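You operate a simulated robot arm through the tools that you are given. There is no shell and no other tool. Be economical: measure what you need, move in short steps, check, and stop when the job is done.

You are at the controls of a simulated two-armed robot. One attempt, no reset.

JOB
Blow the dust off roller 62 from the spares drawer at the nozzle; put it on the orange mat.
Fine: air on for it and off again; shut the drawer; the other rollers stay.

The check looks at the end state, three seconds after you hand in, the way a careful person would. Anything else that was tipped, shoved, dropped, spilled or broken makes it a failure.

ROBOT AND FRAMES
Two 7-joint arms with fingered hands on one trunk, on a base that drives. Base frame: it is fixed to the floor where the robot stands at the start and does not move with it; the origin is under the middle of the robot, x ahead of it, y to its left, z up; the surface under the hand at the start is at about z = 868. Lengths are in mm, angles in degrees, forces in N, time in s.
The left shoulder is at the start at [83, 125, 1257], the right one opposite. With the tool pointing down near the work surface each hand reaches from about 400 to 840 mm from the robot's upright axis, wherever it stands, measured 20 degrees to its own side. Places, roughly: air switch [700, -200, 900]; bar dial [700, -200, 900]; spares drawer [600, 400, 800]; top of the orange mat [600, 0, 900]. Payload 3.7 kg a hand.
The TCP of each hand is the grasp point between the finger pads, 25 mm short of the fingertips. In the tool frame z runs along the fingers and y along their closing line. The gripper opens to 88 mm. The gripper's body begins 29 mm behind the TCP. The gripper is a hand of 5 fingers: y runs from the thumb to the fingers, the wrist lies at [-13, -97, -162] in the tool frame, and closing takes about 1.5 s.
Orientation is that of the tool frame in the base frame, as a unit quaternion [w, x, y, z]. With the fingers straight down and the wrist toward the robot, the tool's x, y and z point along [0, 1, 0], [1, 0, 0] and [0, 0, -1] of the base frame.

CONTROLS
- The arms move only by the tool apply_moves. It takes "left_rows", "right_rows" or both (then of equal length, played together; a hand with none holds still); each is a list of rows, each a list of 6 numbers: the shift along the base's x, y, z in units of 400 mm (1.0 is 400 mm), then the turn, a rotation vector about the base's x, y, z in units of 180 degrees (1.0 is 180 degrees). In form: [[x, y, z, rx, ry, rz], ...]. A call has 1 to 20 rows; each row is the pose to reach, as a shift and turn from the pose commanded when the call began. "left_hand" and "right_hand" are, for a hand that has rows, the closure in counts, from 0 (fully open) to 255 (shut), set as the call begins (left out, the last holds). A call with a number of a shift or a turn outside -1 to 1 is refused whole. Rows are played at 5 a second. More than 50 mm and 8.6 degrees between two rows, or a gripper value outside its range, and nothing of the call is played. A pose out of reach is approached as far as the arm can. The call stops where the force on the tool passes 50 N (or 10 N more than at its start, if that is more) or the arm is blocked; 0.2 s more then pass. Each finger travels about 45 mm/s and halts on what it meets, pressing with about 31 N; the grip force reading is that of the motor and also rises with nothing between the fingers. The clock runs only during rows and for 0.2 s after the last one: add rows that repeat a pose to give the fingers time. The reply holds the time, the measured pose of the TCP, the force on the tool along the base axes, the opening and the grip force, in the units named above and with some noise, with the torque about the TCP (base axes, N m) and any sound that the robot's microphone picked up, and new pictures: "show" is both (left out), scene, wrist or none (wrist: the cameras of the hands that moved).
- Cameras (640 x 400 px; columns grow to the right, rows downward): "scene" is now at [158.4, 21.4, 1383.4]; the picture's right is [0.26, -0.96, 0.00], its down [-0.68, -0.19, -0.70] and it looks along [0.68, 0.19, -0.71] (base axes); focal length 214 px, centre (320, 200). "left" rides on the left gripper at [-59, -79, -105] in its tool frame; the picture's right is [-0.73, -0.32, 0.61], its down [0.62, -0.68, 0.38] and it looks along [0.29, 0.66, 0.70] (tool axes); focal length 234 px, centre (320, 200). "right" rides on the right gripper at [59, -79, -105] in its tool frame; the picture's right is [-0.73, 0.32, -0.61], its down [-0.62, -0.68, 0.38] and it looks along [-0.29, 0.66, 0.70] (tool axes); focal length 234 px, centre (320, 200). There is no depth. A picture from a camera that has moved, and an enlarged one, comes with that camera's place and axes in the base frame and with its lens.
- move_column(by): slides the trunk up (or, below 0, down) by that many mm; the arms and the scene camera ride with it, the base frame stays. It gives what a move gives, with no picture.
- steer(legs): drives the robot by 1 to 6 legs, each [ahead, left, turn to the left] in mm, mm and degrees, along the robot's own axes; the way and the turn of a leg run together, so that a leg with both is an arc; at most 1500 mm and 180 degrees a leg. The arms and the cameras ride along, it lands a little off, and it stops where it bumps. It gives what a move gives, and a new picture of the scene camera.
- curl_fingers(index, middle, ring, little, thumb_bend, thumb_turn, hand): sets how far each is bent, from 0 (flat) to 1 (curled in); at 0.3 the hand is open as for a grip, at 0.7 the pads meet at the TCP. One left out holds its place. A second passes; each finger stops where it meets its share of the squeeze, and holds until it gets a number again. A gripper value or a shape takes the hand back. It gives what a move gives, with no picture; readings hold the bend of each and the force on index, middle, ring, little, thumb and palm. thumb_turn goes from beside the hand (0) to across from the fingers (1), as for a grip.
- hand_shape(shape, hand): the hand has 5 fingers and takes this shape, open, in about a second: jaw (thumb against the fingers, like two jaws); tri (thumb and two fingers); tip (a fingertip pinch); poke (one finger out to press); point (the index stretched); flat (the hand flat); cup (the hand cupped); fist (a fist). The gripper value then closes the fingers along that shape, each until it touches; the sizes above hold for jaw. It gives what a move gives, with no picture.
- aim_head(pan, tilt): turns the head with the scene camera to pan (to the left, within 80 degrees either way) and tilt (down, from -29 to 69), counted from straight ahead of the robot. It gives what a move gives, and a new picture of the scene camera.
- zoom(camera, box): a new picture of the part [left, top, right, bottom] of that camera's present view, enlarged. The clock stands still meanwhile.
- job_done(): hands the job in; it is judged then, once.

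Work in short steps. Places have to be worked out from the pictures, the camera data and where the tool is seen: move nearer, look again, correct. Check each grasp and each placing, and mend what went wrong. You have 120 turns and 260 pictures in all, those below and enlarged ones among them. Open the grippers and draw the arms clear of the work before you hand the job in, unless the task says otherwise; then end with one line.

The tools are called after ">>>" as a command line: name --argument value ..., lists and objects as JSON in quotes. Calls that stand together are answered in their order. apply_moves: Moves the arms, as the interface text tells. Its arguments: {"type":"object","properties":{"left_rows":{"type":"array"},"left_hand":{"type":"number"},"right_rows":{"type":"array"},"right_hand":{"type":"number"},"show":{"type":"string","enum":["both","scene","wrist","none"]}},"required":[]} The other tools are called the same way: move_column (by) slides the trunk up or down; hand_shape (shape, hand) gives the hand a shape; curl_fingers (index, middle, ring, little, thumb_bend, thumb_turn, hand) moves the fingers one by one; steer (legs) drives the base; aim_head (pan, tilt) turns the head that bears the scene camera; zoom (camera, box) takes an enlarged picture of a part of a camera's view; job_done () hands the job in.

At the start:

```text
t: 0.0
left_eef_pos: [453.2, 371.1, 1247.4]
left_tcp_rot: [0.001, 0.707, 0.707, 0.0]
left_wrist_force: [-0.2, 0.2, 0.2]
left_torque: [-0.04, 0.01, 0.0]
left_opening: 87.9
left_finger_force: 0.0
left_shape: jaw
left_bend: [0.3, 0.3, 0.3, 0.3, 0.3, 0.98]
left_finger forces: [0.0, 0.1, 0.1, 0.0, 0.0, 0.1]
right_eef_pos: [592.7, -36.7, 1256.9]
right_tcp_rot: [0.0, 0.707, 0.707, 0.001]
right_wrist_force: [0.3, -0.6, 0.1]
right_torque: [0.02, -0.02, 0.03]
right_opening: 87.6
right_finger_force: 0.0
right_shape: jaw
right_bend: [0.3, 0.3, 0.3, 0.3, 0.3, 0.98]
right_finger forces: [0.0, 0.0, 0.1, 0.0, 0.0, 0.1]
trunk travel left (down, up): [-275.0, 140.0]
robot x, y, heading: [-1.6, 0.5, -0.1]
head pan, tilt: [15.3, 45.2]
```

scene: 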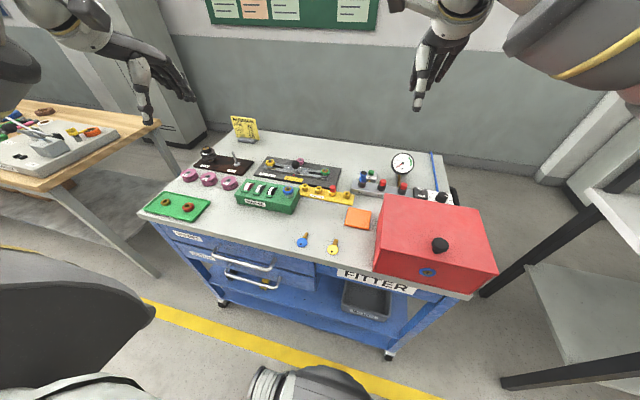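
right: 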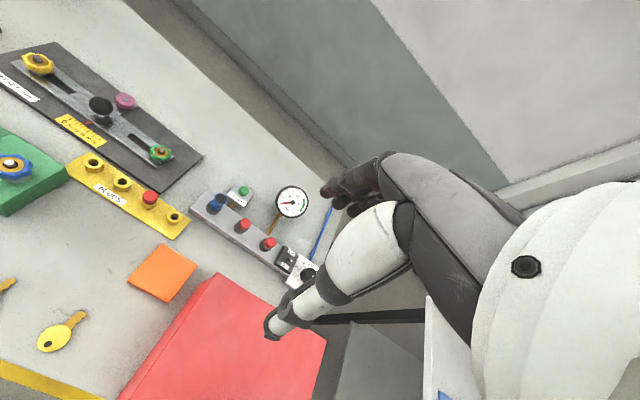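
left: 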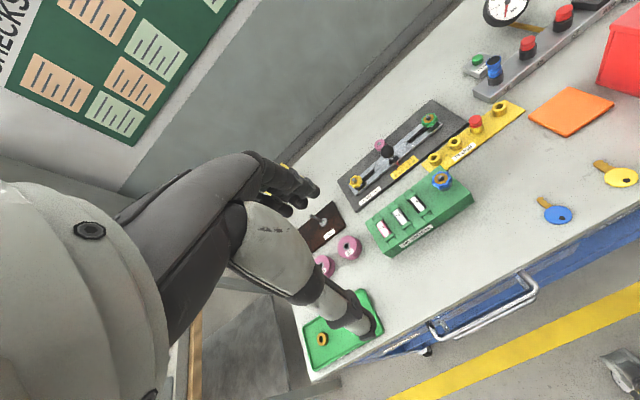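

The bench shows a drawer stack at left front, an air manifold and gauge at the back right, and an orange mat. I zoom in to read the details.

>>> zoom --camera "scene" --box '[340, 140, 480, 228]'

>>> zoom --camera "scene" --box '[150, 210, 350, 335]'

>>> zoom --camera "scene" --box '[180, 110, 340, 210]'

>>> zoom --camera "right" --box '[180, 160, 360, 300]'

```text
4.55 times, centred on (410, 184) of scene
camera zoom: at [158.4, 21.4, 1383.4], right [0.26, -0.96, 0.0], down [-0.68, -0.19, -0.7], along [0.68, 0.19, -0.71], focal length 975 px, centre (-89, 273)
```

zoom: 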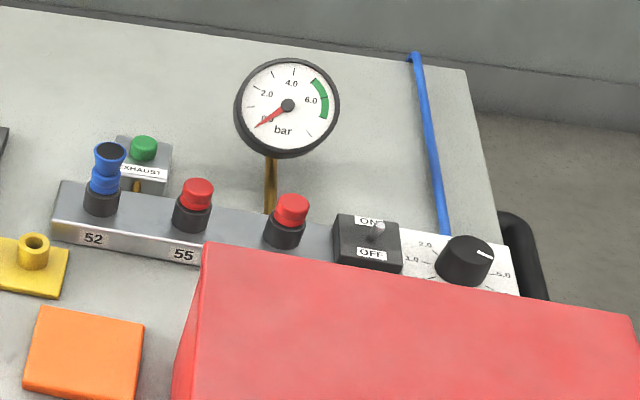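

```text
3.20 times, centred on (250, 272) of scene
camera zoom: at [158.4, 21.4, 1383.4], right [0.26, -0.96, 0.0], down [-0.68, -0.19, -0.7], along [0.68, 0.19, -0.71], focal length 686 px, centre (544, -32)
```

zoom: 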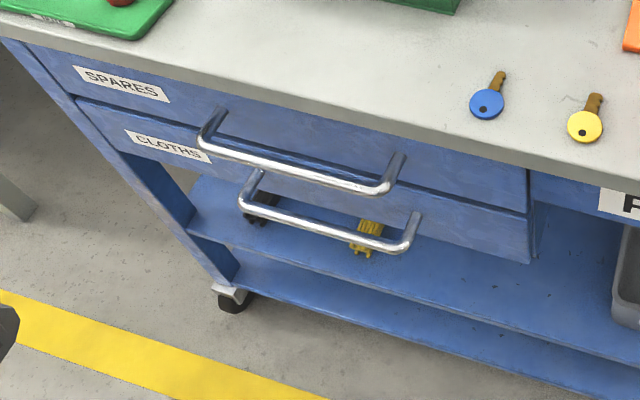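

```text
4.00 times, centred on (260, 160) of scene
camera zoom: at [158.4, 21.4, 1383.4], right [0.26, -0.96, 0.0], down [-0.68, -0.19, -0.7], along [0.68, 0.19, -0.71], focal length 858 px, centre (560, 360)
```

zoom: 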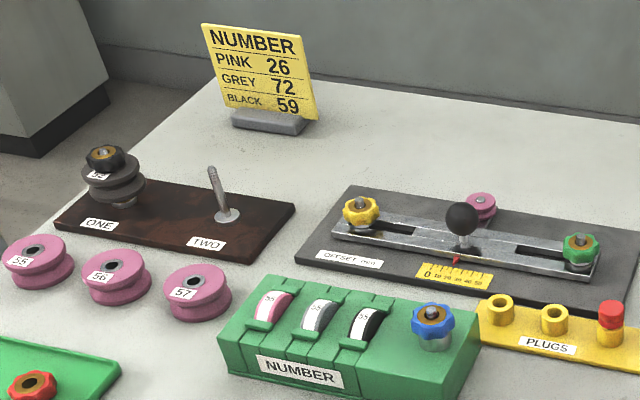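

```text
2.86 times, centred on (270, 230) of right
camera zoom: at [514.5, 20.8, 1361.6], right [0.32, -0.73, 0.61], down [-0.68, -0.62, -0.38], along [0.66, -0.29, -0.7], focal length 669 px, centre (463, 114)
```

zoom: 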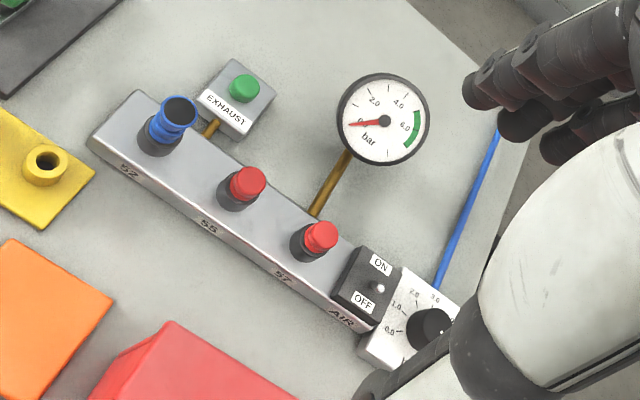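

Spares is the upper-left drawer. I aim the head at it to get better geometry.

>>> aim_head --pan 42 --tilt 58

```text
t: 0.9
left_eef_pos: [453.4, 370.2, 1247.3]
left_tcp_rot: [0.0, 0.707, 0.707, 0.0]
left_wrist_force: [0.0, -0.6, 0.0]
left_torque: [0.01, -0.03, 0.01]
left_opening: 87.4
left_finger_force: 0.1
left_shape: jaw
left_bend: [0.3, 0.3, 0.3, 0.3, 0.3, 0.98]
left_finger forces: [0.0, 0.0, 0.0, 0.0, 0.0, 0.0]
right_eef_pos: [592.1, -38.3, 1257.7]
right_tcp_rot: [0.0, 0.708, 0.707, 0.0]
right_wrist_force: [-0.1, -0.2, -0.2]
right_torque: [-0.02, -0.01, 0.0]
right_opening: 87.5
right_finger_force: 0.0
right_shape: jaw
right_bend: [0.3, 0.3, 0.3, 0.3, 0.3, 0.98]
right_finger forces: [0.0, 0.1, 0.1, 0.0, 0.0, 0.0]
trunk travel left (down, up): [-275.0, 140.0]
robot x, y, heading: [0.5, -2.6, -0.0]
head pan, tilt: [42.0, 58.0]
camera scene: at [131.4, 46.0, 1366.7], right [0.67, -0.74, 0.0], down [-0.63, -0.57, -0.53], along [0.39, 0.35, -0.85], focal length 214 px, centre (320, 200)
```

scene: 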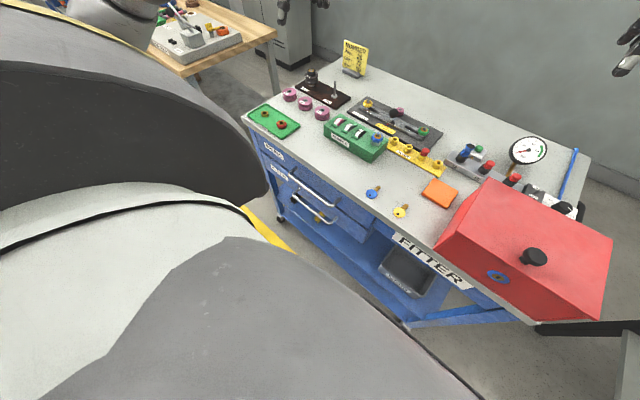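

>>> zoom --camera "scene" --box '[230, 120, 400, 260]'

```text
2.86 times, centred on (315, 190) of scene
camera zoom: at [131.4, 46.0, 1366.7], right [0.67, -0.74, 0.0], down [-0.63, -0.57, -0.53], along [0.39, 0.35, -0.85], focal length 613 px, centre (334, 229)
```

zoom: 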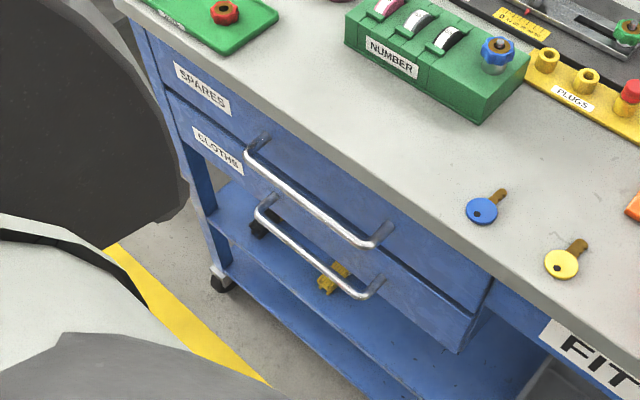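

Handle is near [405, 335, 800], about flush with the table edge. I back the base up to have pulling room, then bring the left hand in with its fingers slanting forward.

>>> steer --legs '[[-230, 0, 0]]'

>>> aim_head --pan 20 --tilt 48

```text
t: 2.7
left_eef_pos: [215.5, 369.6, 1247.9]
left_tcp_rot: [0.0, 0.706, 0.708, 0.0]
left_wrist_force: [0.0, 0.2, -0.7]
left_torque: [-0.01, -0.02, -0.04]
left_opening: 87.5
left_finger_force: 0.0
left_shape: jaw
left_bend: [0.3, 0.3, 0.3, 0.3, 0.3, 0.98]
left_finger forces: [0.0, 0.1, 0.0, 0.0, 0.1, 0.0]
right_eef_pos: [356.5, -36.5, 1258.1]
right_tcp_rot: [0.0, 0.707, 0.708, 0.0]
right_wrist_force: [-0.4, -0.3, 0.9]
right_torque: [0.02, -0.03, 0.01]
right_opening: 87.7
right_finger_force: 0.1
right_shape: jaw
right_bend: [0.3, 0.3, 0.3, 0.3, 0.3, 0.98]
right_finger forces: [0.0, 0.0, 0.1, 0.0, 0.0, 0.0]
trunk travel left (down, up): [-275.0, 140.0]
robot x, y, heading: [-234.8, 0.1, 0.1]
head pan, tilt: [42.0, 58.0]
camera scene: at [-106.3, 46.0, 1366.7], right [0.67, -0.74, 0.0], down [-0.63, -0.57, -0.53], along [0.39, 0.36, -0.85], focal length 214 px, centre (320, 200)
```

scene: 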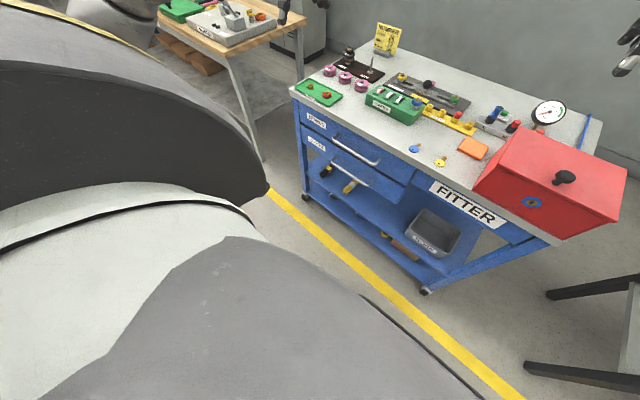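

```text
t: 3.5
left_eef_pos: [216.8, 371.9, 1247.5]
left_tcp_rot: [0.0, 0.707, 0.707, 0.0]
left_wrist_force: [-0.3, 0.0, 0.1]
left_torque: [-0.01, 0.0, 0.02]
left_opening: 87.5
left_finger_force: 0.2
left_shape: jaw
left_bend: [0.3, 0.3, 0.3, 0.3, 0.3, 0.98]
left_finger forces: [0.0, 0.0, 0.0, 0.0, 0.1, 0.1]
right_eef_pos: [356.2, -37.2, 1256.7]
right_tcp_rot: [-0.002, 0.706, 0.708, 0.0]
right_wrist_force: [0.2, 0.8, 1.2]
right_torque: [-0.02, 0.0, -0.01]
right_opening: 87.4
right_finger_force: 0.0
right_shape: jaw
right_bend: [0.3, 0.3, 0.3, 0.3, 0.3, 0.98]
right_finger forces: [0.0, 0.0, 0.1, 0.0, 0.0, 0.0]
trunk travel left (down, up): [-275.0, 140.0]
robot x, y, heading: [-237.7, 2.0, 0.1]
head pan, tilt: [20.0, 48.0]
camera scene: at [-82.8, 27.0, 1379.5], right [0.34, -0.94, 0.0], down [-0.7, -0.26, -0.67], along [0.63, 0.23, -0.74], focal length 214 px, centre (320, 200)
```

scene: 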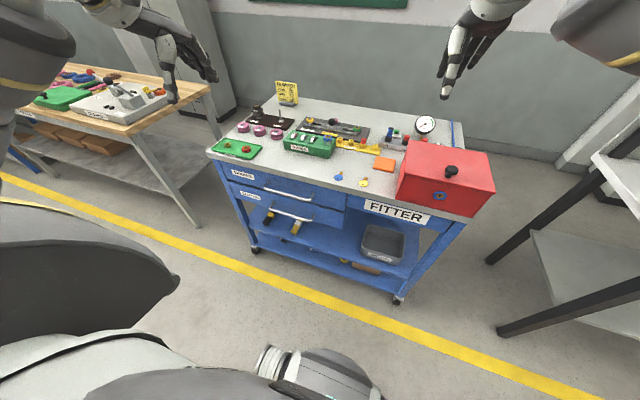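

Zoom on the drawer with the longer baseline.

>>> zoom --camera "scene" --box '[200, 130, 380, 242]'

```text
3.56 times, centred on (290, 186) of scene
camera zoom: at [-82.8, 27.0, 1379.5], right [0.34, -0.94, 0.0], down [-0.7, -0.26, -0.67], along [0.63, 0.23, -0.74], focal length 763 px, centre (427, 250)
```

zoom: 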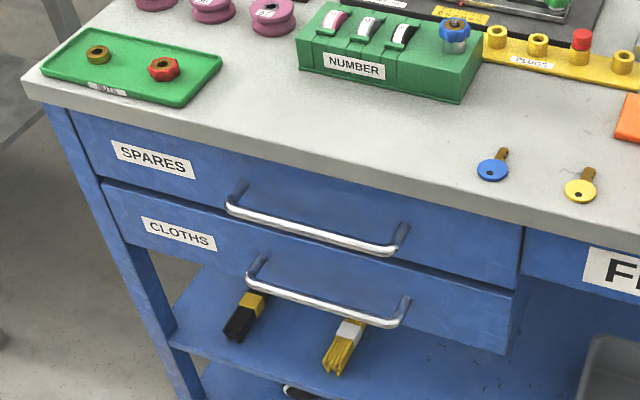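

Bar estimated at x≈417, y 252–455, z≈778; drawer front ≈450, table edge ≈445. I lower the left hand in front of the drawer, tilted 45° forward.

>>> apply_moves --left_rows '[[0.02, 0, -0.1, 0, 0, 0], [0.04, 0, -0.2, 0, 0, 0], [0.06, -0.01, -0.3, 0, 0, 0], [0.08, -0.02, -0.4, 0, -0.04, 0], [0.1, -0.03, -0.5, 0, -0.08, 0], [0.12, -0.04, -0.6, 0, -0.12, 0], [0.14, -0.05, -0.7, 0, -0.16, 0], [0.16, -0.05, -0.8, 0, -0.2, 0], [0.18, -0.05, -0.9, 0, -0.24, 0], [0.2, -0.05, -0.95, 0, -0.25, 0]]'

```text
t: 5.7
left_eef_pos: [297.7, 349.5, 867.7]
left_tcp_rot: [0.271, 0.653, 0.653, 0.271]
left_wrist_force: [-0.1, 0.7, -0.4]
left_torque: [0.0, 0.03, -0.01]
left_opening: 87.5
left_finger_force: 0.0
left_shape: jaw
left_bend: [0.3, 0.3, 0.3, 0.3, 0.3, 0.98]
left_finger forces: [0.0, 0.1, 0.1, 0.0, 0.1, 0.1]
right_eef_pos: [356.5, -36.9, 1258.3]
right_tcp_rot: [-0.001, 0.707, 0.708, 0.0]
right_wrist_force: [0.2, 0.1, 0.2]
right_torque: [-0.01, 0.04, 0.02]
right_opening: 87.3
right_finger_force: 0.0
right_shape: jaw
right_bend: [0.3, 0.3, 0.3, 0.3, 0.3, 0.98]
right_finger forces: [0.0, 0.0, 0.1, 0.0, 0.0, 0.0]
trunk travel left (down, up): [-275.0, 140.0]
robot x, y, heading: [-239.9, 0.8, 0.2]
head pan, tilt: [20.0, 48.0]
camera scene: at [-82.5, 27.0, 1379.5], right [0.34, -0.94, 0.0], down [-0.7, -0.26, -0.67], along [0.63, 0.23, -0.74], focal length 214 px, centre (320, 200)
camera left: at [166.6, 292.3, 886.5], right [0.2, -0.73, -0.66], down [-0.21, 0.62, -0.75], along [0.96, 0.29, -0.03], focal length 234 px, centre (320, 200)
```

scene: 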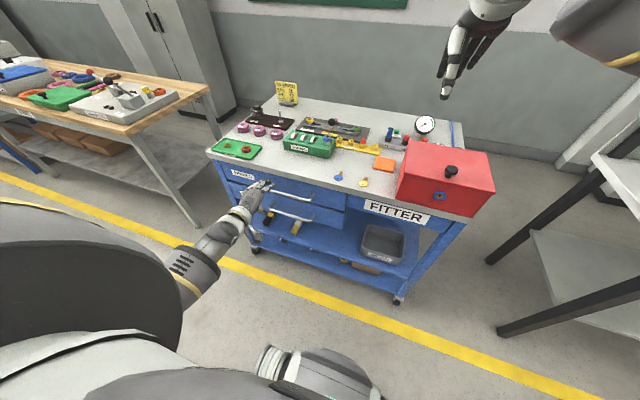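
left: 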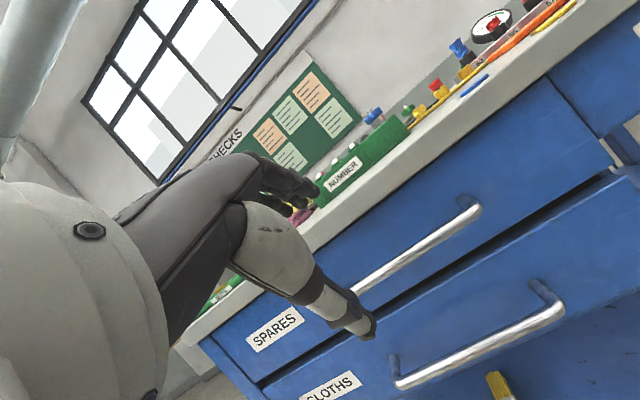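

Wrist view confirms the bar at z≈770, x≈417. I partly close the fingers (~42 mm) and approach along the slanted finger axis, stopping a bit short to look.

>>> apply_moves --left_rows '[[0.065, 0.005, -0.04, 0, 0, 0], [0.13, 0.008, -0.077, 0, 0, 0], [0.13, 0.008, -0.077, 0, 0, 0], [0.13, 0.008, -0.077, 0, 0, 0], [0.17, 0.008, -0.117, 0, 0, 0]]' --left_hand 135

>>> zoom --camera "scene" --box '[220, 150, 360, 238]'

```text
t: 6.9
left_eef_pos: [362.8, 354.1, 819.7]
left_tcp_rot: [0.271, 0.653, 0.654, 0.27]
left_wrist_force: [-0.4, 0.8, 0.4]
left_torque: [0.01, 0.0, 0.02]
left_opening: 42.0
left_finger_force: 0.0
left_shape: jaw
left_bend: [0.74, 0.46, 0.42, 0.42, 0.71, 1.0]
left_finger forces: [0.0, 0.1, 0.0, 0.0, 0.1, 0.1]
right_eef_pos: [357.6, -35.5, 1255.9]
right_tcp_rot: [-0.001, 0.706, 0.709, 0.0]
right_wrist_force: [-0.3, -0.4, -0.5]
right_torque: [0.02, 0.0, 0.0]
right_opening: 87.7
right_finger_force: 0.0
right_shape: jaw
right_bend: [0.3, 0.3, 0.3, 0.3, 0.3, 0.98]
right_finger forces: [0.0, 0.1, 0.0, 0.0, 0.0, 0.1]
trunk travel left (down, up): [-275.0, 140.0]
robot x, y, heading: [-239.1, 0.2, 0.2]
head pan, tilt: [20.0, 48.0]
camera scene: at [-82.1, 26.9, 1379.4], right [0.34, -0.94, 0.0], down [-0.7, -0.26, -0.67], along [0.63, 0.23, -0.74], focal length 214 px, centre (320, 200)
camera left: at [234.4, 296.8, 838.5], right [0.2, -0.73, -0.66], down [-0.21, 0.62, -0.75], along [0.96, 0.29, -0.03], focal length 234 px, centre (320, 200)
```

scene: 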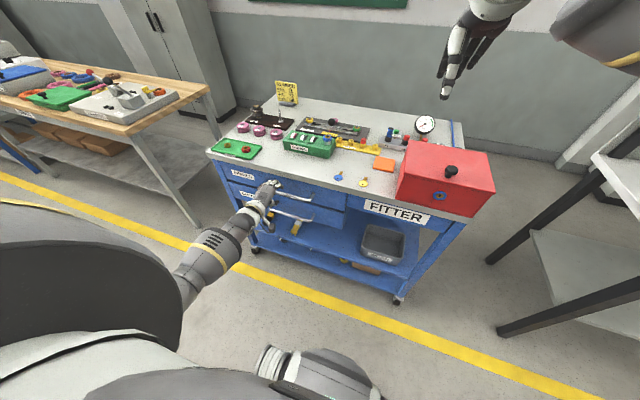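
left: 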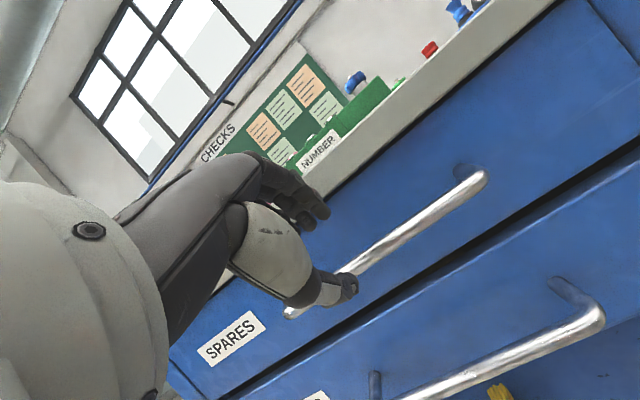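

```text
4.55 times, centred on (290, 194) of scene
camera zoom: at [-82.1, 26.9, 1379.4], right [0.34, -0.94, 0.0], down [-0.7, -0.26, -0.67], along [0.63, 0.23, -0.74], focal length 975 px, centre (456, 227)
```

zoom: 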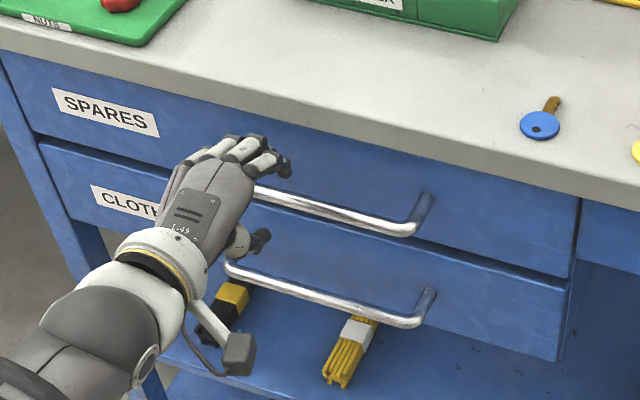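

Hand lines up with the bar between thumb and fingers. I advance ~60 mm along the finger axis and close on the bar.

>>> apply_moves --left_rows '[[0.04, 0, -0.04, 0, 0, 0], [0.08, 0, -0.08, 0, 0, 0], [0.11, 0, -0.106, 0, 0, 0], [0.11, 0, -0.106, 0, 0, 0]]'

>>> zoom --camera "scene" --box '[220, 150, 360, 238]'

```text
t: 7.9
left_eef_pos: [406.2, 354.7, 779.1]
left_tcp_rot: [0.27, 0.653, 0.654, 0.269]
left_wrist_force: [0.0, 0.4, 0.2]
left_torque: [-0.02, 0.04, -0.02]
left_opening: 41.8
left_finger_force: 0.1
left_shape: jaw
left_bend: [0.74, 0.46, 0.42, 0.42, 0.71, 1.0]
left_finger forces: [0.0, 0.0, 0.1, 0.0, 0.1, 0.1]
right_eef_pos: [355.0, -36.5, 1257.7]
right_tcp_rot: [0.0, 0.707, 0.707, 0.001]
right_wrist_force: [-0.4, 0.3, -0.3]
right_torque: [0.01, 0.02, 0.0]
right_opening: 87.7
right_finger_force: 0.1
right_shape: jaw
right_bend: [0.3, 0.3, 0.3, 0.3, 0.3, 0.98]
right_finger forces: [0.0, 0.1, 0.0, 0.1, 0.0, 0.0]
trunk travel left (down, up): [-275.0, 140.0]
robot x, y, heading: [-235.5, 5.3, 0.1]
head pan, tilt: [20.0, 48.0]
camera scene: at [-83.1, 27.0, 1379.6], right [0.34, -0.94, 0.0], down [-0.7, -0.26, -0.67], along [0.63, 0.23, -0.74], focal length 214 px, centre (320, 200)
camera left: at [277.3, 296.3, 797.1], right [0.2, -0.73, -0.66], down [-0.21, 0.62, -0.75], along [0.96, 0.29, -0.03], focal length 234 px, centre (320, 200)
```

scene: 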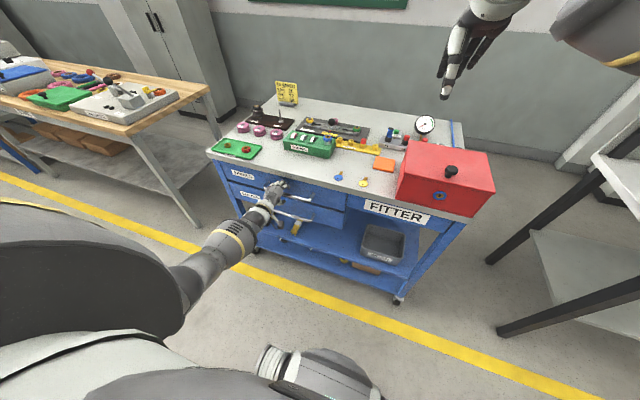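
left: 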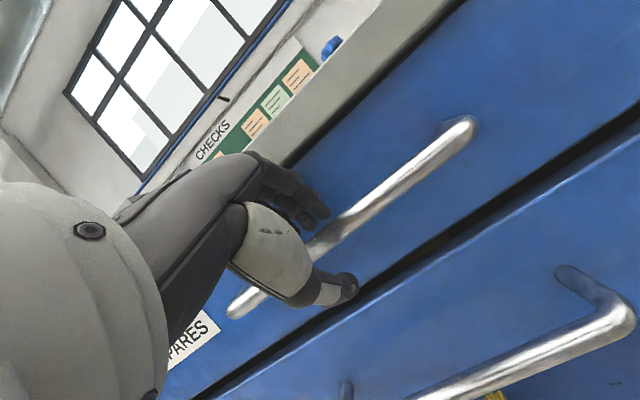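

```text
4.55 times, centred on (290, 194) of scene
camera zoom: at [-83.1, 27.0, 1379.6], right [0.34, -0.94, 0.0], down [-0.7, -0.26, -0.67], along [0.63, 0.23, -0.74], focal length 975 px, centre (456, 227)
```

zoom: 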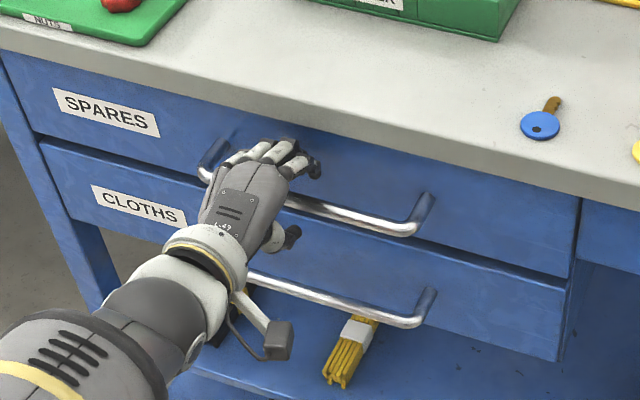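

The bar is between the thumb and fingers. Closing the hand on it.

>>> apply_moves --left_rows '[[0, 0, 0, 0, 0, 0], [0, 0, 0, 0, 0, 0], [0, 0, 0, 0, 0, 0], [0, 0, 0, 0, 0, 0], [0, 0, 0, 0, 0, 0], [0, 0, 0, 0, 0, 0]]' --left_hand 255 --show "wrist"

```text
t: 9.3
left_eef_pos: [407.2, 354.3, 776.0]
left_tcp_rot: [0.269, 0.653, 0.655, 0.269]
left_wrist_force: [4.3, -0.2, -7.1]
left_torque: [0.16, 0.0, -0.05]
left_opening: 5.6
left_finger_force: 31.2
left_shape: jaw
left_bend: [0.72, 0.71, 0.66, 0.71, 0.74, 1.0]
left_finger forces: [13.3, 4.7, 2.6, 3.0, 27.1, 0.0]
right_eef_pos: [358.0, -36.5, 1257.1]
right_tcp_rot: [-0.001, 0.706, 0.708, -0.001]
right_wrist_force: [-0.5, 0.5, -0.6]
right_torque: [-0.01, 0.01, 0.02]
right_opening: 87.7
right_finger_force: 0.1
right_shape: jaw
right_bend: [0.3, 0.3, 0.3, 0.3, 0.3, 0.98]
right_finger forces: [0.1, 0.1, 0.1, 0.0, 0.0, 0.0]
trunk travel left (down, up): [-275.0, 140.0]
robot x, y, heading: [-235.6, 4.5, 0.1]
head pan, tilt: [20.0, 48.0]
camera left: at [277.6, 296.3, 795.7], right [0.2, -0.73, -0.66], down [-0.21, 0.62, -0.75], along [0.96, 0.29, -0.03], focal length 234 px, centre (320, 200)
```

left: 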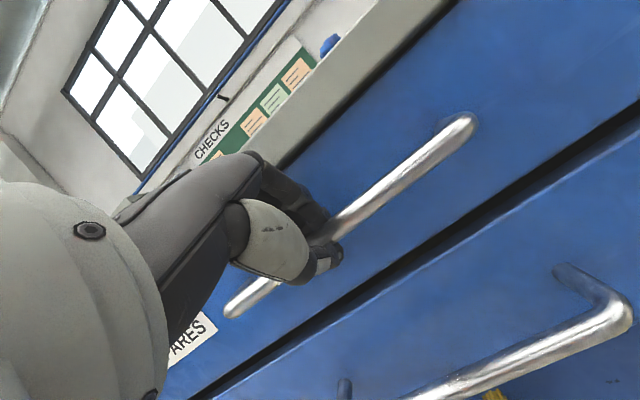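

The bar is gripped with all fingers. I pull the drawer gently toward the robot.

>>> apply_moves --left_rows '[[-0.03, 0, 0, 0, 0, 0], [-0.07, 0, 0, 0, 0, 0], [-0.11, 0, 0, 0, 0, 0], [-0.15, 0, 0, 0, 0, 0], [-0.19, 0, 0, 0, 0, 0], [-0.23, 0, 0, 0, 0, 0], [-0.27, 0, 0, 0, 0, 0]]' --show "scene"

```text
t: 10.9
left_eef_pos: [299.4, 354.1, 776.9]
left_tcp_rot: [0.27, 0.652, 0.655, 0.27]
left_wrist_force: [0.0, -1.3, -13.8]
left_torque: [0.07, 0.08, -0.08]
left_opening: 5.8
left_finger_force: 30.7
left_shape: jaw
left_bend: [0.72, 0.71, 0.71, 0.71, 0.74, 1.0]
left_finger forces: [11.8, 4.7, 2.5, 1.9, 30.6, 0.0]
right_eef_pos: [357.5, -36.0, 1256.4]
right_tcp_rot: [-0.001, 0.706, 0.708, -0.001]
right_wrist_force: [-0.2, -0.5, 0.3]
right_torque: [0.01, 0.0, 0.01]
right_opening: 87.6
right_finger_force: 0.1
right_shape: jaw
right_bend: [0.3, 0.3, 0.3, 0.3, 0.3, 0.98]
right_finger forces: [0.1, 0.0, 0.0, 0.0, 0.0, 0.1]
trunk travel left (down, up): [-275.0, 140.0]
robot x, y, heading: [-236.8, -1.1, -0.0]
head pan, tilt: [20.0, 48.0]
camera scene: at [-82.1, 27.5, 1379.4], right [0.34, -0.94, 0.0], down [-0.7, -0.26, -0.67], along [0.63, 0.23, -0.74], focal length 214 px, centre (320, 200)
```

scene: 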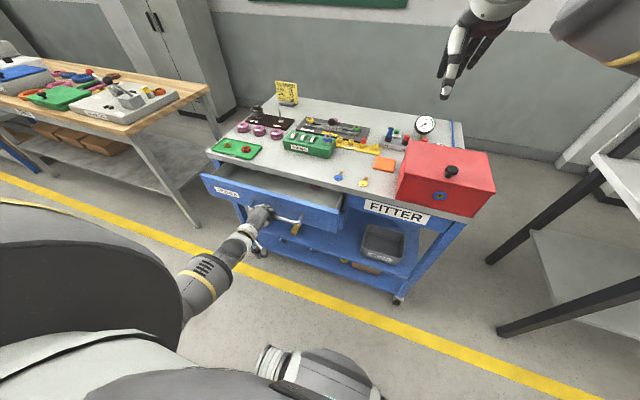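

Drawer opens smoothly. I pull another ~110 mm.

>>> apply_moves --left_rows '[[-0.04, 0, 0, 0, 0, 0], [-0.08, 0, 0, 0, 0, 0], [-0.12, 0, 0, 0, 0, 0], [-0.16, 0, 0, 0, 0, 0], [-0.2, 0, 0, 0, 0, 0], [-0.24, 0, 0, 0, 0, 0], [-0.27, 0, 0, 0, 0, 0]]' --show "scene"

>>> zoom --camera "scene" --box '[180, 150, 360, 262]'

```text
t: 12.5
left_eef_pos: [191.1, 355.2, 776.8]
left_tcp_rot: [0.271, 0.652, 0.654, 0.271]
left_wrist_force: [-0.9, -1.8, -14.0]
left_torque: [0.07, 0.05, -0.05]
left_opening: 5.7
left_finger_force: 31.4
left_shape: jaw
left_bend: [0.72, 0.71, 0.68, 0.71, 0.74, 1.0]
left_finger forces: [11.7, 4.5, 2.6, 1.9, 29.7, 0.0]
right_eef_pos: [357.4, -36.4, 1256.8]
right_tcp_rot: [-0.001, 0.706, 0.708, -0.001]
right_wrist_force: [-0.3, 0.5, 0.5]
right_torque: [-0.01, -0.01, 0.03]
right_opening: 87.6
right_finger_force: 0.0
right_shape: jaw
right_bend: [0.3, 0.3, 0.3, 0.3, 0.3, 0.98]
right_finger forces: [0.0, 0.0, 0.1, 0.0, 0.1, 0.0]
trunk travel left (down, up): [-275.0, 140.0]
robot x, y, heading: [-238.9, -1.0, 0.1]
head pan, tilt: [20.0, 48.0]
camera scene: at [-82.1, 27.5, 1379.4], right [0.34, -0.94, 0.0], down [-0.7, -0.26, -0.67], along [0.63, 0.23, -0.74], focal length 214 px, centre (320, 200)
```

scene: 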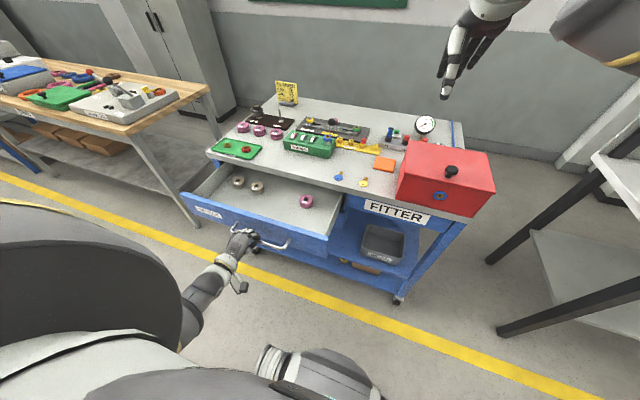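

```text
3.56 times, centred on (270, 206) of scene
camera zoom: at [-82.1, 27.5, 1379.4], right [0.34, -0.94, 0.0], down [-0.7, -0.26, -0.67], along [0.63, 0.23, -0.74], focal length 763 px, centre (498, 179)
```

zoom: 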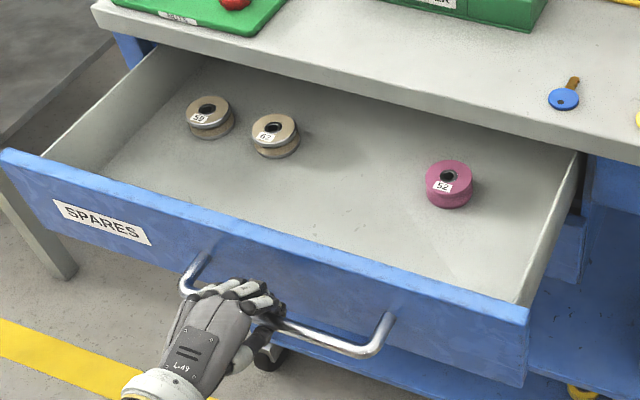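

Three rollers are visible; I read the labels.

>>> zoom --camera "scene" --box '[228, 170, 272, 198]'

>>> zoom --camera "scene" --box '[290, 186, 324, 208]'

```text
14.29 times, centred on (250, 184) of scene
camera zoom: at [-82.1, 27.5, 1379.4], right [0.34, -0.94, 0.0], down [-0.7, -0.26, -0.67], along [0.63, 0.23, -0.74], focal length 3064 px, centre (1320, 429)
```

zoom: 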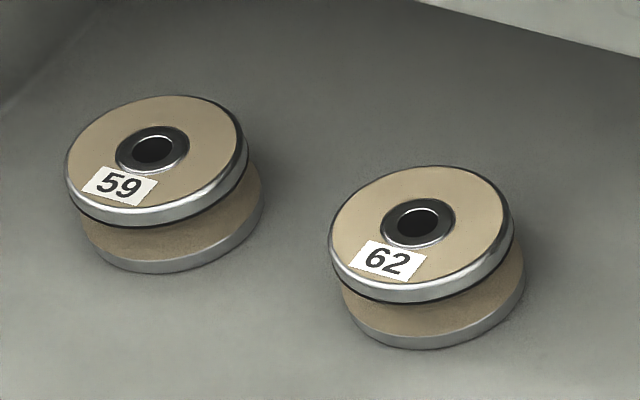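

```text
16.00 times, centred on (307, 197) of scene
camera zoom: at [-82.1, 27.5, 1379.4], right [0.34, -0.94, 0.0], down [-0.7, -0.26, -0.67], along [0.63, 0.23, -0.74], focal length 3432 px, centre (528, 248)
```

zoom: 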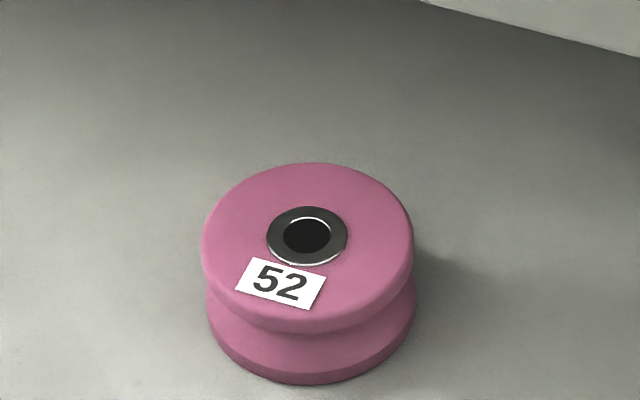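

Roller 62 is the middle tan one, at about x=420, y=483, too near the table's edge. I try pulling the drawer further out.

>>> apply_moves --left_rows '[[-0.03, 0, 0, 0, 0, 0], [-0.06, 0, 0, 0, 0, 0], [-0.09, 0, 0, 0, 0, 0], [-0.12, 0, 0, 0, 0, 0], [-0.15, 0, 0, 0, 0, 0], [-0.18, 0, 0, 0, 0, 0]]' --show "scene"

```text
t: 13.9
left_eef_pos: [120.7, 354.2, 776.6]
left_tcp_rot: [0.269, 0.653, 0.655, 0.268]
left_wrist_force: [-1.6, -3.4, -18.6]
left_torque: [0.07, 0.09, -0.13]
left_opening: 5.9
left_finger_force: 31.2
left_shape: jaw
left_bend: [0.72, 0.71, 0.7, 0.71, 0.74, 1.0]
left_finger forces: [11.7, 5.0, 2.9, 1.7, 31.8, 0.0]
right_eef_pos: [356.5, -36.2, 1256.3]
right_tcp_rot: [0.0, 0.707, 0.707, -0.001]
right_wrist_force: [-0.1, -0.3, -0.2]
right_torque: [0.03, -0.01, 0.02]
right_opening: 87.5
right_finger_force: 0.1
right_shape: jaw
right_bend: [0.3, 0.3, 0.3, 0.3, 0.3, 0.98]
right_finger forces: [0.0, 0.1, 0.1, 0.1, 0.1, 0.1]
trunk travel left (down, up): [-275.0, 140.0]
robot x, y, heading: [-236.4, 2.0, -0.2]
head pan, tilt: [20.0, 48.0]
camera scene: at [-82.1, 27.7, 1379.4], right [0.34, -0.94, 0.0], down [-0.7, -0.26, -0.67], along [0.63, 0.23, -0.74], focal length 214 px, centre (320, 200)
```

scene: 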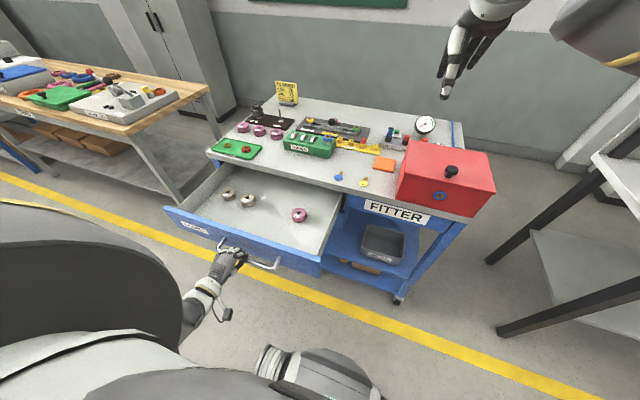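

Roller 62 should now sit near x≈350, well clear of the table. I release the handle and back out along the finger axis.

>>> apply_moves --left_rows '[[0, 0, 0, 0, 0, 0], [0, 0, 0, 0, 0, 0], [0, 0, 0, 0, 0, 0], [0, 0, 0, 0, 0, 0], [-0.03, 0, 0.03, 0, 0, 0], [-0.07, 0, 0.07, 0, 0, 0], [-0.11, 0, 0.11, 0, 0, 0], [-0.15, 0, 0.15, 0, 0, 0]]' --left_hand 135 --show "scene"

```text
t: 15.7
left_eef_pos: [60.6, 355.1, 838.2]
left_tcp_rot: [0.271, 0.653, 0.653, 0.271]
left_wrist_force: [0.4, -0.1, 0.2]
left_torque: [-0.02, 0.01, 0.04]
left_opening: 41.4
left_finger_force: 0.0
left_shape: jaw
left_bend: [0.74, 0.46, 0.42, 0.42, 0.71, 1.0]
left_finger forces: [0.1, 0.0, 0.0, 0.1, 0.0, 0.0]
right_eef_pos: [355.8, -36.4, 1257.4]
right_tcp_rot: [0.0, 0.706, 0.708, 0.001]
right_wrist_force: [-0.8, 0.2, -0.2]
right_torque: [-0.02, 0.01, 0.02]
right_opening: 87.5
right_finger_force: 0.1
right_shape: jaw
right_bend: [0.3, 0.3, 0.3, 0.3, 0.3, 0.98]
right_finger forces: [0.0, 0.0, 0.0, 0.0, 0.0, 0.0]
trunk travel left (down, up): [-275.0, 140.0]
robot x, y, heading: [-235.6, -4.1, 0.2]
head pan, tilt: [20.0, 48.0]
camera scene: at [-83.2, 26.8, 1379.6], right [0.34, -0.94, 0.0], down [-0.7, -0.26, -0.67], along [0.63, 0.23, -0.74], focal length 214 px, centre (320, 200)
```

scene: 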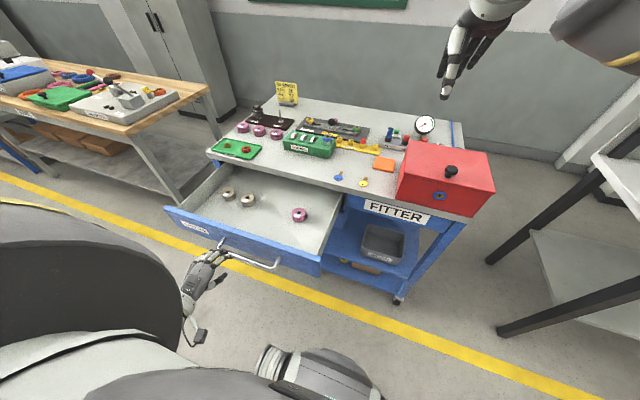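

Hand is free. I lift up, turn the fingers straight down and hover short of roller 62 to look with the wrist camera.

>>> apply_moves --left_rows '[[0.02, 0.02, 0.1, 0, 0.03, 0], [0.08, 0.06, 0.18, 0, 0.06, 0], [0.16, 0.1, 0.24, 0, 0.09, 0], [0.24, 0.14, 0.3, 0, 0.12, 0], [0.32, 0.18, 0.34, 0, 0.15, 0], [0.4, 0.22, 0.36, 0, 0.18, 0], [0.48, 0.26, 0.36, 0, 0.21, 0], [0.56, 0.3, 0.36, 0, 0.24, 0], [0.62, 0.32, 0.36, 0, 0.25, 0], [0.62, 0.32, 0.36, 0, 0.25, 0]]' --left_hand 0

```text
t: 17.9
left_eef_pos: [308.2, 484.9, 983.2]
left_tcp_rot: [-0.001, 0.707, 0.707, 0.0]
left_wrist_force: [0.4, 0.2, 0.8]
left_torque: [-0.01, 0.01, -0.01]
left_opening: 87.7
left_finger_force: 0.0
left_shape: jaw
left_bend: [0.3, 0.3, 0.3, 0.3, 0.3, 0.98]
left_finger forces: [0.0, 0.0, 0.0, 0.1, 0.0, 0.0]
right_eef_pos: [356.4, -35.6, 1258.1]
right_tcp_rot: [-0.001, 0.706, 0.708, 0.0]
right_wrist_force: [0.0, 0.4, 0.8]
right_torque: [0.0, 0.01, 0.0]
right_opening: 87.5
right_finger_force: 0.0
right_shape: jaw
right_bend: [0.3, 0.3, 0.3, 0.3, 0.3, 0.98]
right_finger forces: [0.1, 0.0, 0.0, 0.1, 0.0, 0.0]
trunk travel left (down, up): [-275.0, 140.0]
robot x, y, heading: [-234.7, -1.3, 0.1]
head pan, tilt: [20.0, 48.0]
camera scene: at [-83.8, 27.8, 1379.7], right [0.34, -0.94, 0.0], down [-0.7, -0.26, -0.67], along [0.63, 0.23, -0.74], focal length 214 px, centre (320, 200)
camera left: at [230.2, 426.7, 1087.0], right [-0.32, -0.73, -0.61], down [-0.68, 0.62, -0.38], along [0.66, 0.29, -0.7], focal length 234 px, centre (320, 200)
```

scene: 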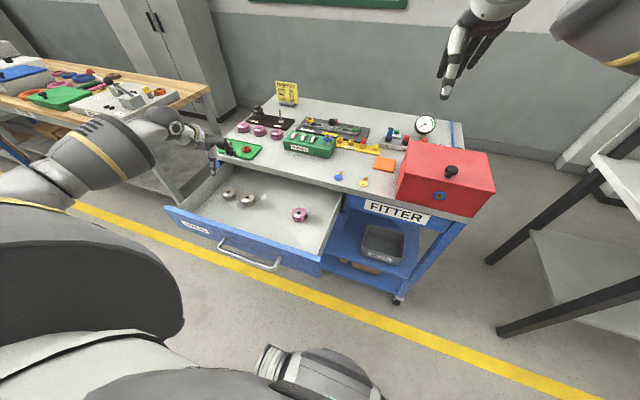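
left: 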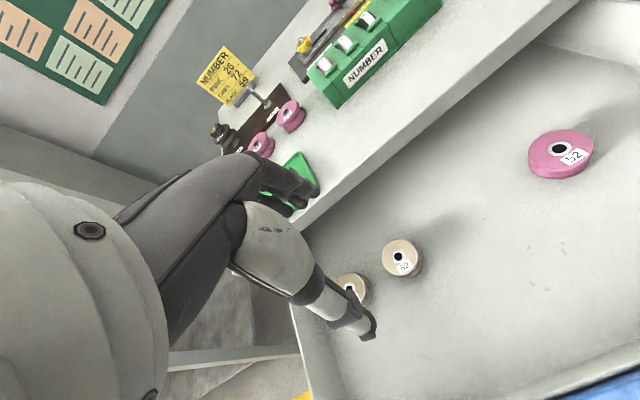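

>>> zoom --camera "scene" --box '[210, 178, 260, 210]'

>>> zoom --camera "left" --box '[300, 200, 460, 300]'

```text
12.50 times, centred on (235, 194) of scene
camera zoom: at [-83.8, 27.8, 1379.7], right [0.34, -0.94, 0.0], down [-0.7, -0.26, -0.67], along [0.63, 0.23, -0.74], focal length 2681 px, centre (1382, 275)
```

zoom: 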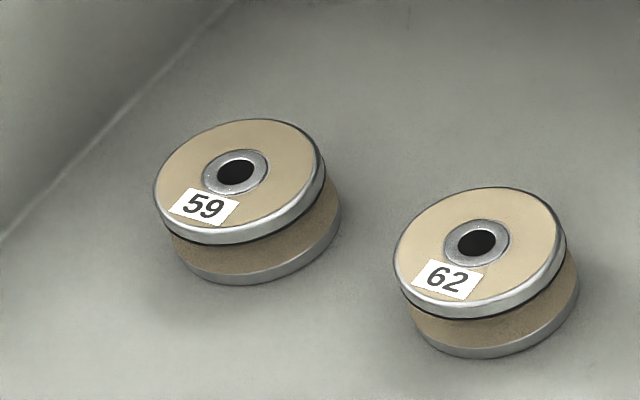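

```text
4.00 times, centred on (380, 250) of left
camera zoom: at [230.2, 426.7, 1087.0], right [-0.32, -0.73, -0.61], down [-0.68, 0.62, -0.38], along [0.66, 0.29, -0.7], focal length 937 px, centre (80, 0)
```

zoom: 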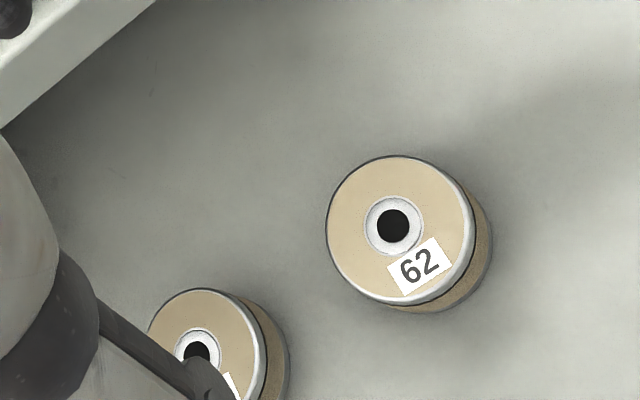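

Roller 62 top centre is about [357, 490, 762], roller 59 some 75 mm to its left. A three-finger shape keeps clear of the neighbour and suits the round part; I set it and hover above.

>>> hand_shape --hand "left" --shape "tri"

>>> apply_moves --left_rows '[[0.04, 0, -0.08, 0, 0, 0], [0.08, 0.005, -0.18, 0, 0, 0], [0.122, 0.013, -0.28, 0, 0, 0], [0.122, 0.013, -0.35, 0, 0, 0], [0.122, 0.013, -0.38, 0, 0, 0]]'

>>> zoom --camera "scene" --box '[180, 120, 300, 200]'

```text
t: 18.8
left_eef_pos: [309.3, 483.5, 982.2]
left_tcp_rot: [0.0, 0.707, 0.708, 0.0]
left_wrist_force: [0.7, 0.2, -0.2]
left_torque: [-0.01, 0.0, 0.02]
left_opening: 87.8
left_finger_force: 0.2
left_shape: tri
left_bend: [0.3, 0.3, 0.99, 0.99, 0.3, 0.98]
left_finger forces: [0.0, 0.0, 0.0, 0.1, 0.1, 0.1]
right_eef_pos: [356.0, -35.9, 1257.5]
right_tcp_rot: [0.0, 0.706, 0.708, -0.001]
right_wrist_force: [1.0, -0.5, -0.1]
right_torque: [0.02, 0.03, -0.01]
right_opening: 87.5
right_finger_force: 0.1
right_shape: jaw
right_bend: [0.3, 0.3, 0.3, 0.3, 0.3, 0.98]
right_finger forces: [0.0, 0.0, 0.0, 0.0, 0.1, 0.1]
trunk travel left (down, up): [-275.0, 140.0]
robot x, y, heading: [-235.0, -0.5, 0.1]
head pan, tilt: [20.0, 48.0]
```

```text
t: 20.0
left_eef_pos: [357.6, 487.0, 830.4]
left_tcp_rot: [0.001, 0.707, 0.708, 0.0]
left_wrist_force: [-1.1, -0.5, -0.1]
left_torque: [0.03, 0.02, 0.03]
left_opening: 87.6
left_finger_force: 0.1
left_shape: tri
left_bend: [0.3, 0.3, 0.99, 0.99, 0.3, 0.98]
left_finger forces: [0.0, 0.1, 0.0, 0.0, 0.1, 0.1]
right_eef_pos: [356.6, -36.7, 1256.4]
right_tcp_rot: [-0.001, 0.706, 0.708, -0.001]
right_wrist_force: [0.3, -0.1, -0.4]
right_torque: [-0.03, -0.03, -0.02]
right_opening: 87.4
right_finger_force: 0.0
right_shape: jaw
right_bend: [0.3, 0.3, 0.3, 0.3, 0.3, 0.98]
right_finger forces: [0.0, 0.0, 0.1, 0.0, 0.1, 0.1]
trunk travel left (down, up): [-275.0, 140.0]
robot x, y, heading: [-237.8, 1.0, 0.2]
head pan, tilt: [20.0, 48.0]
camera scene: at [-82.4, 26.8, 1379.5], right [0.34, -0.94, 0.0], down [-0.7, -0.26, -0.67], along [0.63, 0.23, -0.74], focal length 214 px, centre (320, 200)
camera left: at [279.0, 429.7, 936.3], right [-0.32, -0.73, -0.61], down [-0.68, 0.62, -0.38], along [0.66, 0.29, -0.7], focal length 234 px, centre (320, 200)
```

scene: 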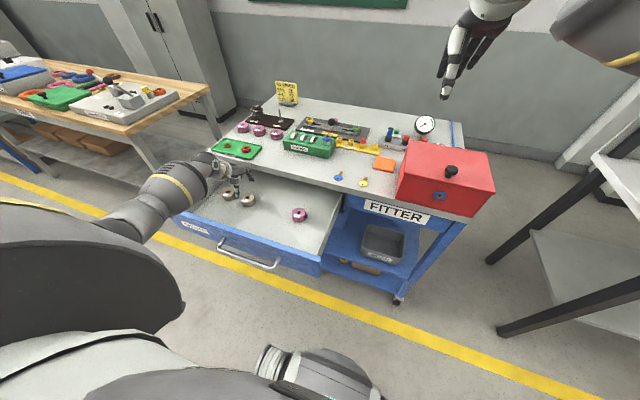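
left: 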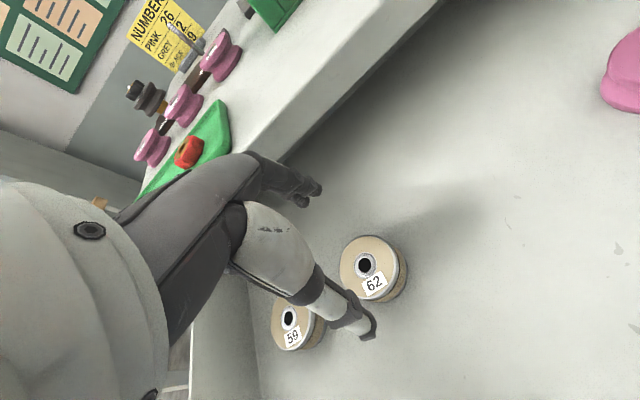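

```text
5.00 times, centred on (240, 160) of scene
camera zoom: at [-82.4, 26.8, 1379.5], right [0.34, -0.94, 0.0], down [-0.7, -0.26, -0.67], along [0.63, 0.23, -0.74], focal length 1072 px, centre (720, 400)
```

zoom: 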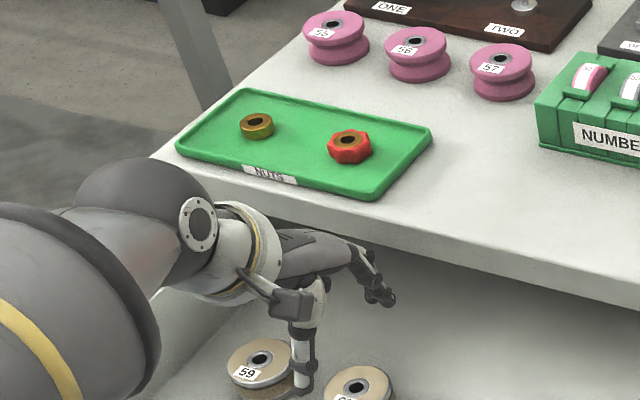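

The hand is centred over roller 62 (thumb in front, two fingers behind). I lower around it.

>>> apply_moves --left_rows '[[0, 0.005, -0.05, 0, 0, 0], [0, 0.005, -0.1, 0, 0, 0], [0, 0.005, -0.14, 0, 0, 0], [0, 0.005, -0.165, 0, 0, 0]]'

>>> zoom --camera "left" --box '[220, 150, 460, 300]'

```text
t: 21.0
left_eef_pos: [358.3, 489.4, 763.3]
left_tcp_rot: [0.001, 0.707, 0.708, 0.0]
left_wrist_force: [0.4, -0.5, -0.3]
left_torque: [-0.03, 0.02, 0.01]
left_opening: 87.6
left_finger_force: 0.1
left_shape: tri
left_bend: [0.3, 0.3, 0.99, 0.99, 0.3, 0.98]
left_finger forces: [0.1, 0.0, 0.0, 0.1, 0.1, 0.1]
right_eef_pos: [357.8, -37.3, 1256.8]
right_tcp_rot: [-0.001, 0.706, 0.708, -0.001]
right_wrist_force: [-0.1, 0.8, 0.5]
right_torque: [0.0, 0.04, -0.03]
right_opening: 87.6
right_finger_force: 0.0
right_shape: jaw
right_bend: [0.3, 0.3, 0.3, 0.3, 0.3, 0.98]
right_finger forces: [0.0, 0.0, 0.0, 0.0, 0.0, 0.0]
trunk travel left (down, up): [-275.0, 140.0]
robot x, y, heading: [-238.0, 2.8, -0.1]
head pan, tilt: [20.0, 48.0]
camera scene: at [-82.8, 26.9, 1379.6], right [0.34, -0.94, 0.0], down [-0.7, -0.26, -0.67], along [0.63, 0.23, -0.74], focal length 214 px, centre (320, 200)
camera left: at [279.7, 432.2, 870.0], right [-0.32, -0.73, -0.61], down [-0.68, 0.62, -0.38], along [0.66, 0.29, -0.7], focal length 234 px, centre (320, 200)
```

scene: 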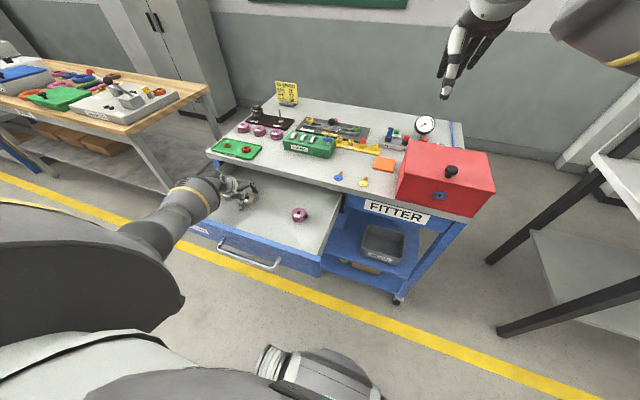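
left: 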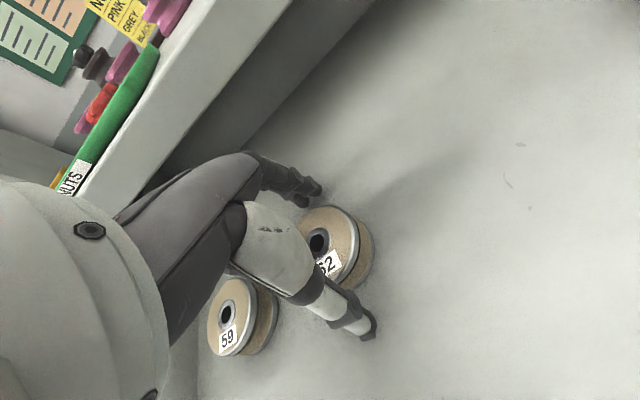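

```text
2.67 times, centred on (340, 225) of left
camera zoom: at [279.7, 432.2, 870.0], right [-0.32, -0.73, -0.61], down [-0.68, 0.62, -0.38], along [0.66, 0.29, -0.7], focal length 624 px, centre (267, 133)
```

zoom: 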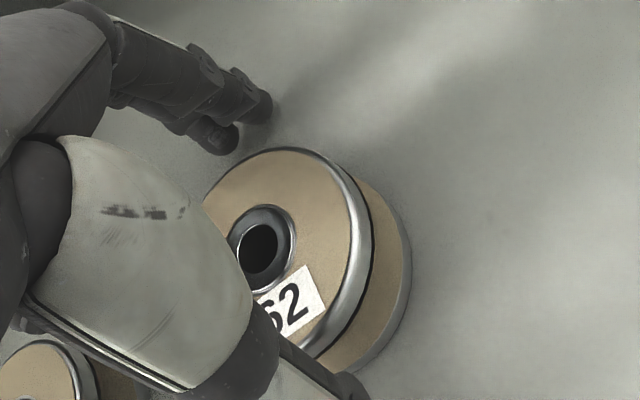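

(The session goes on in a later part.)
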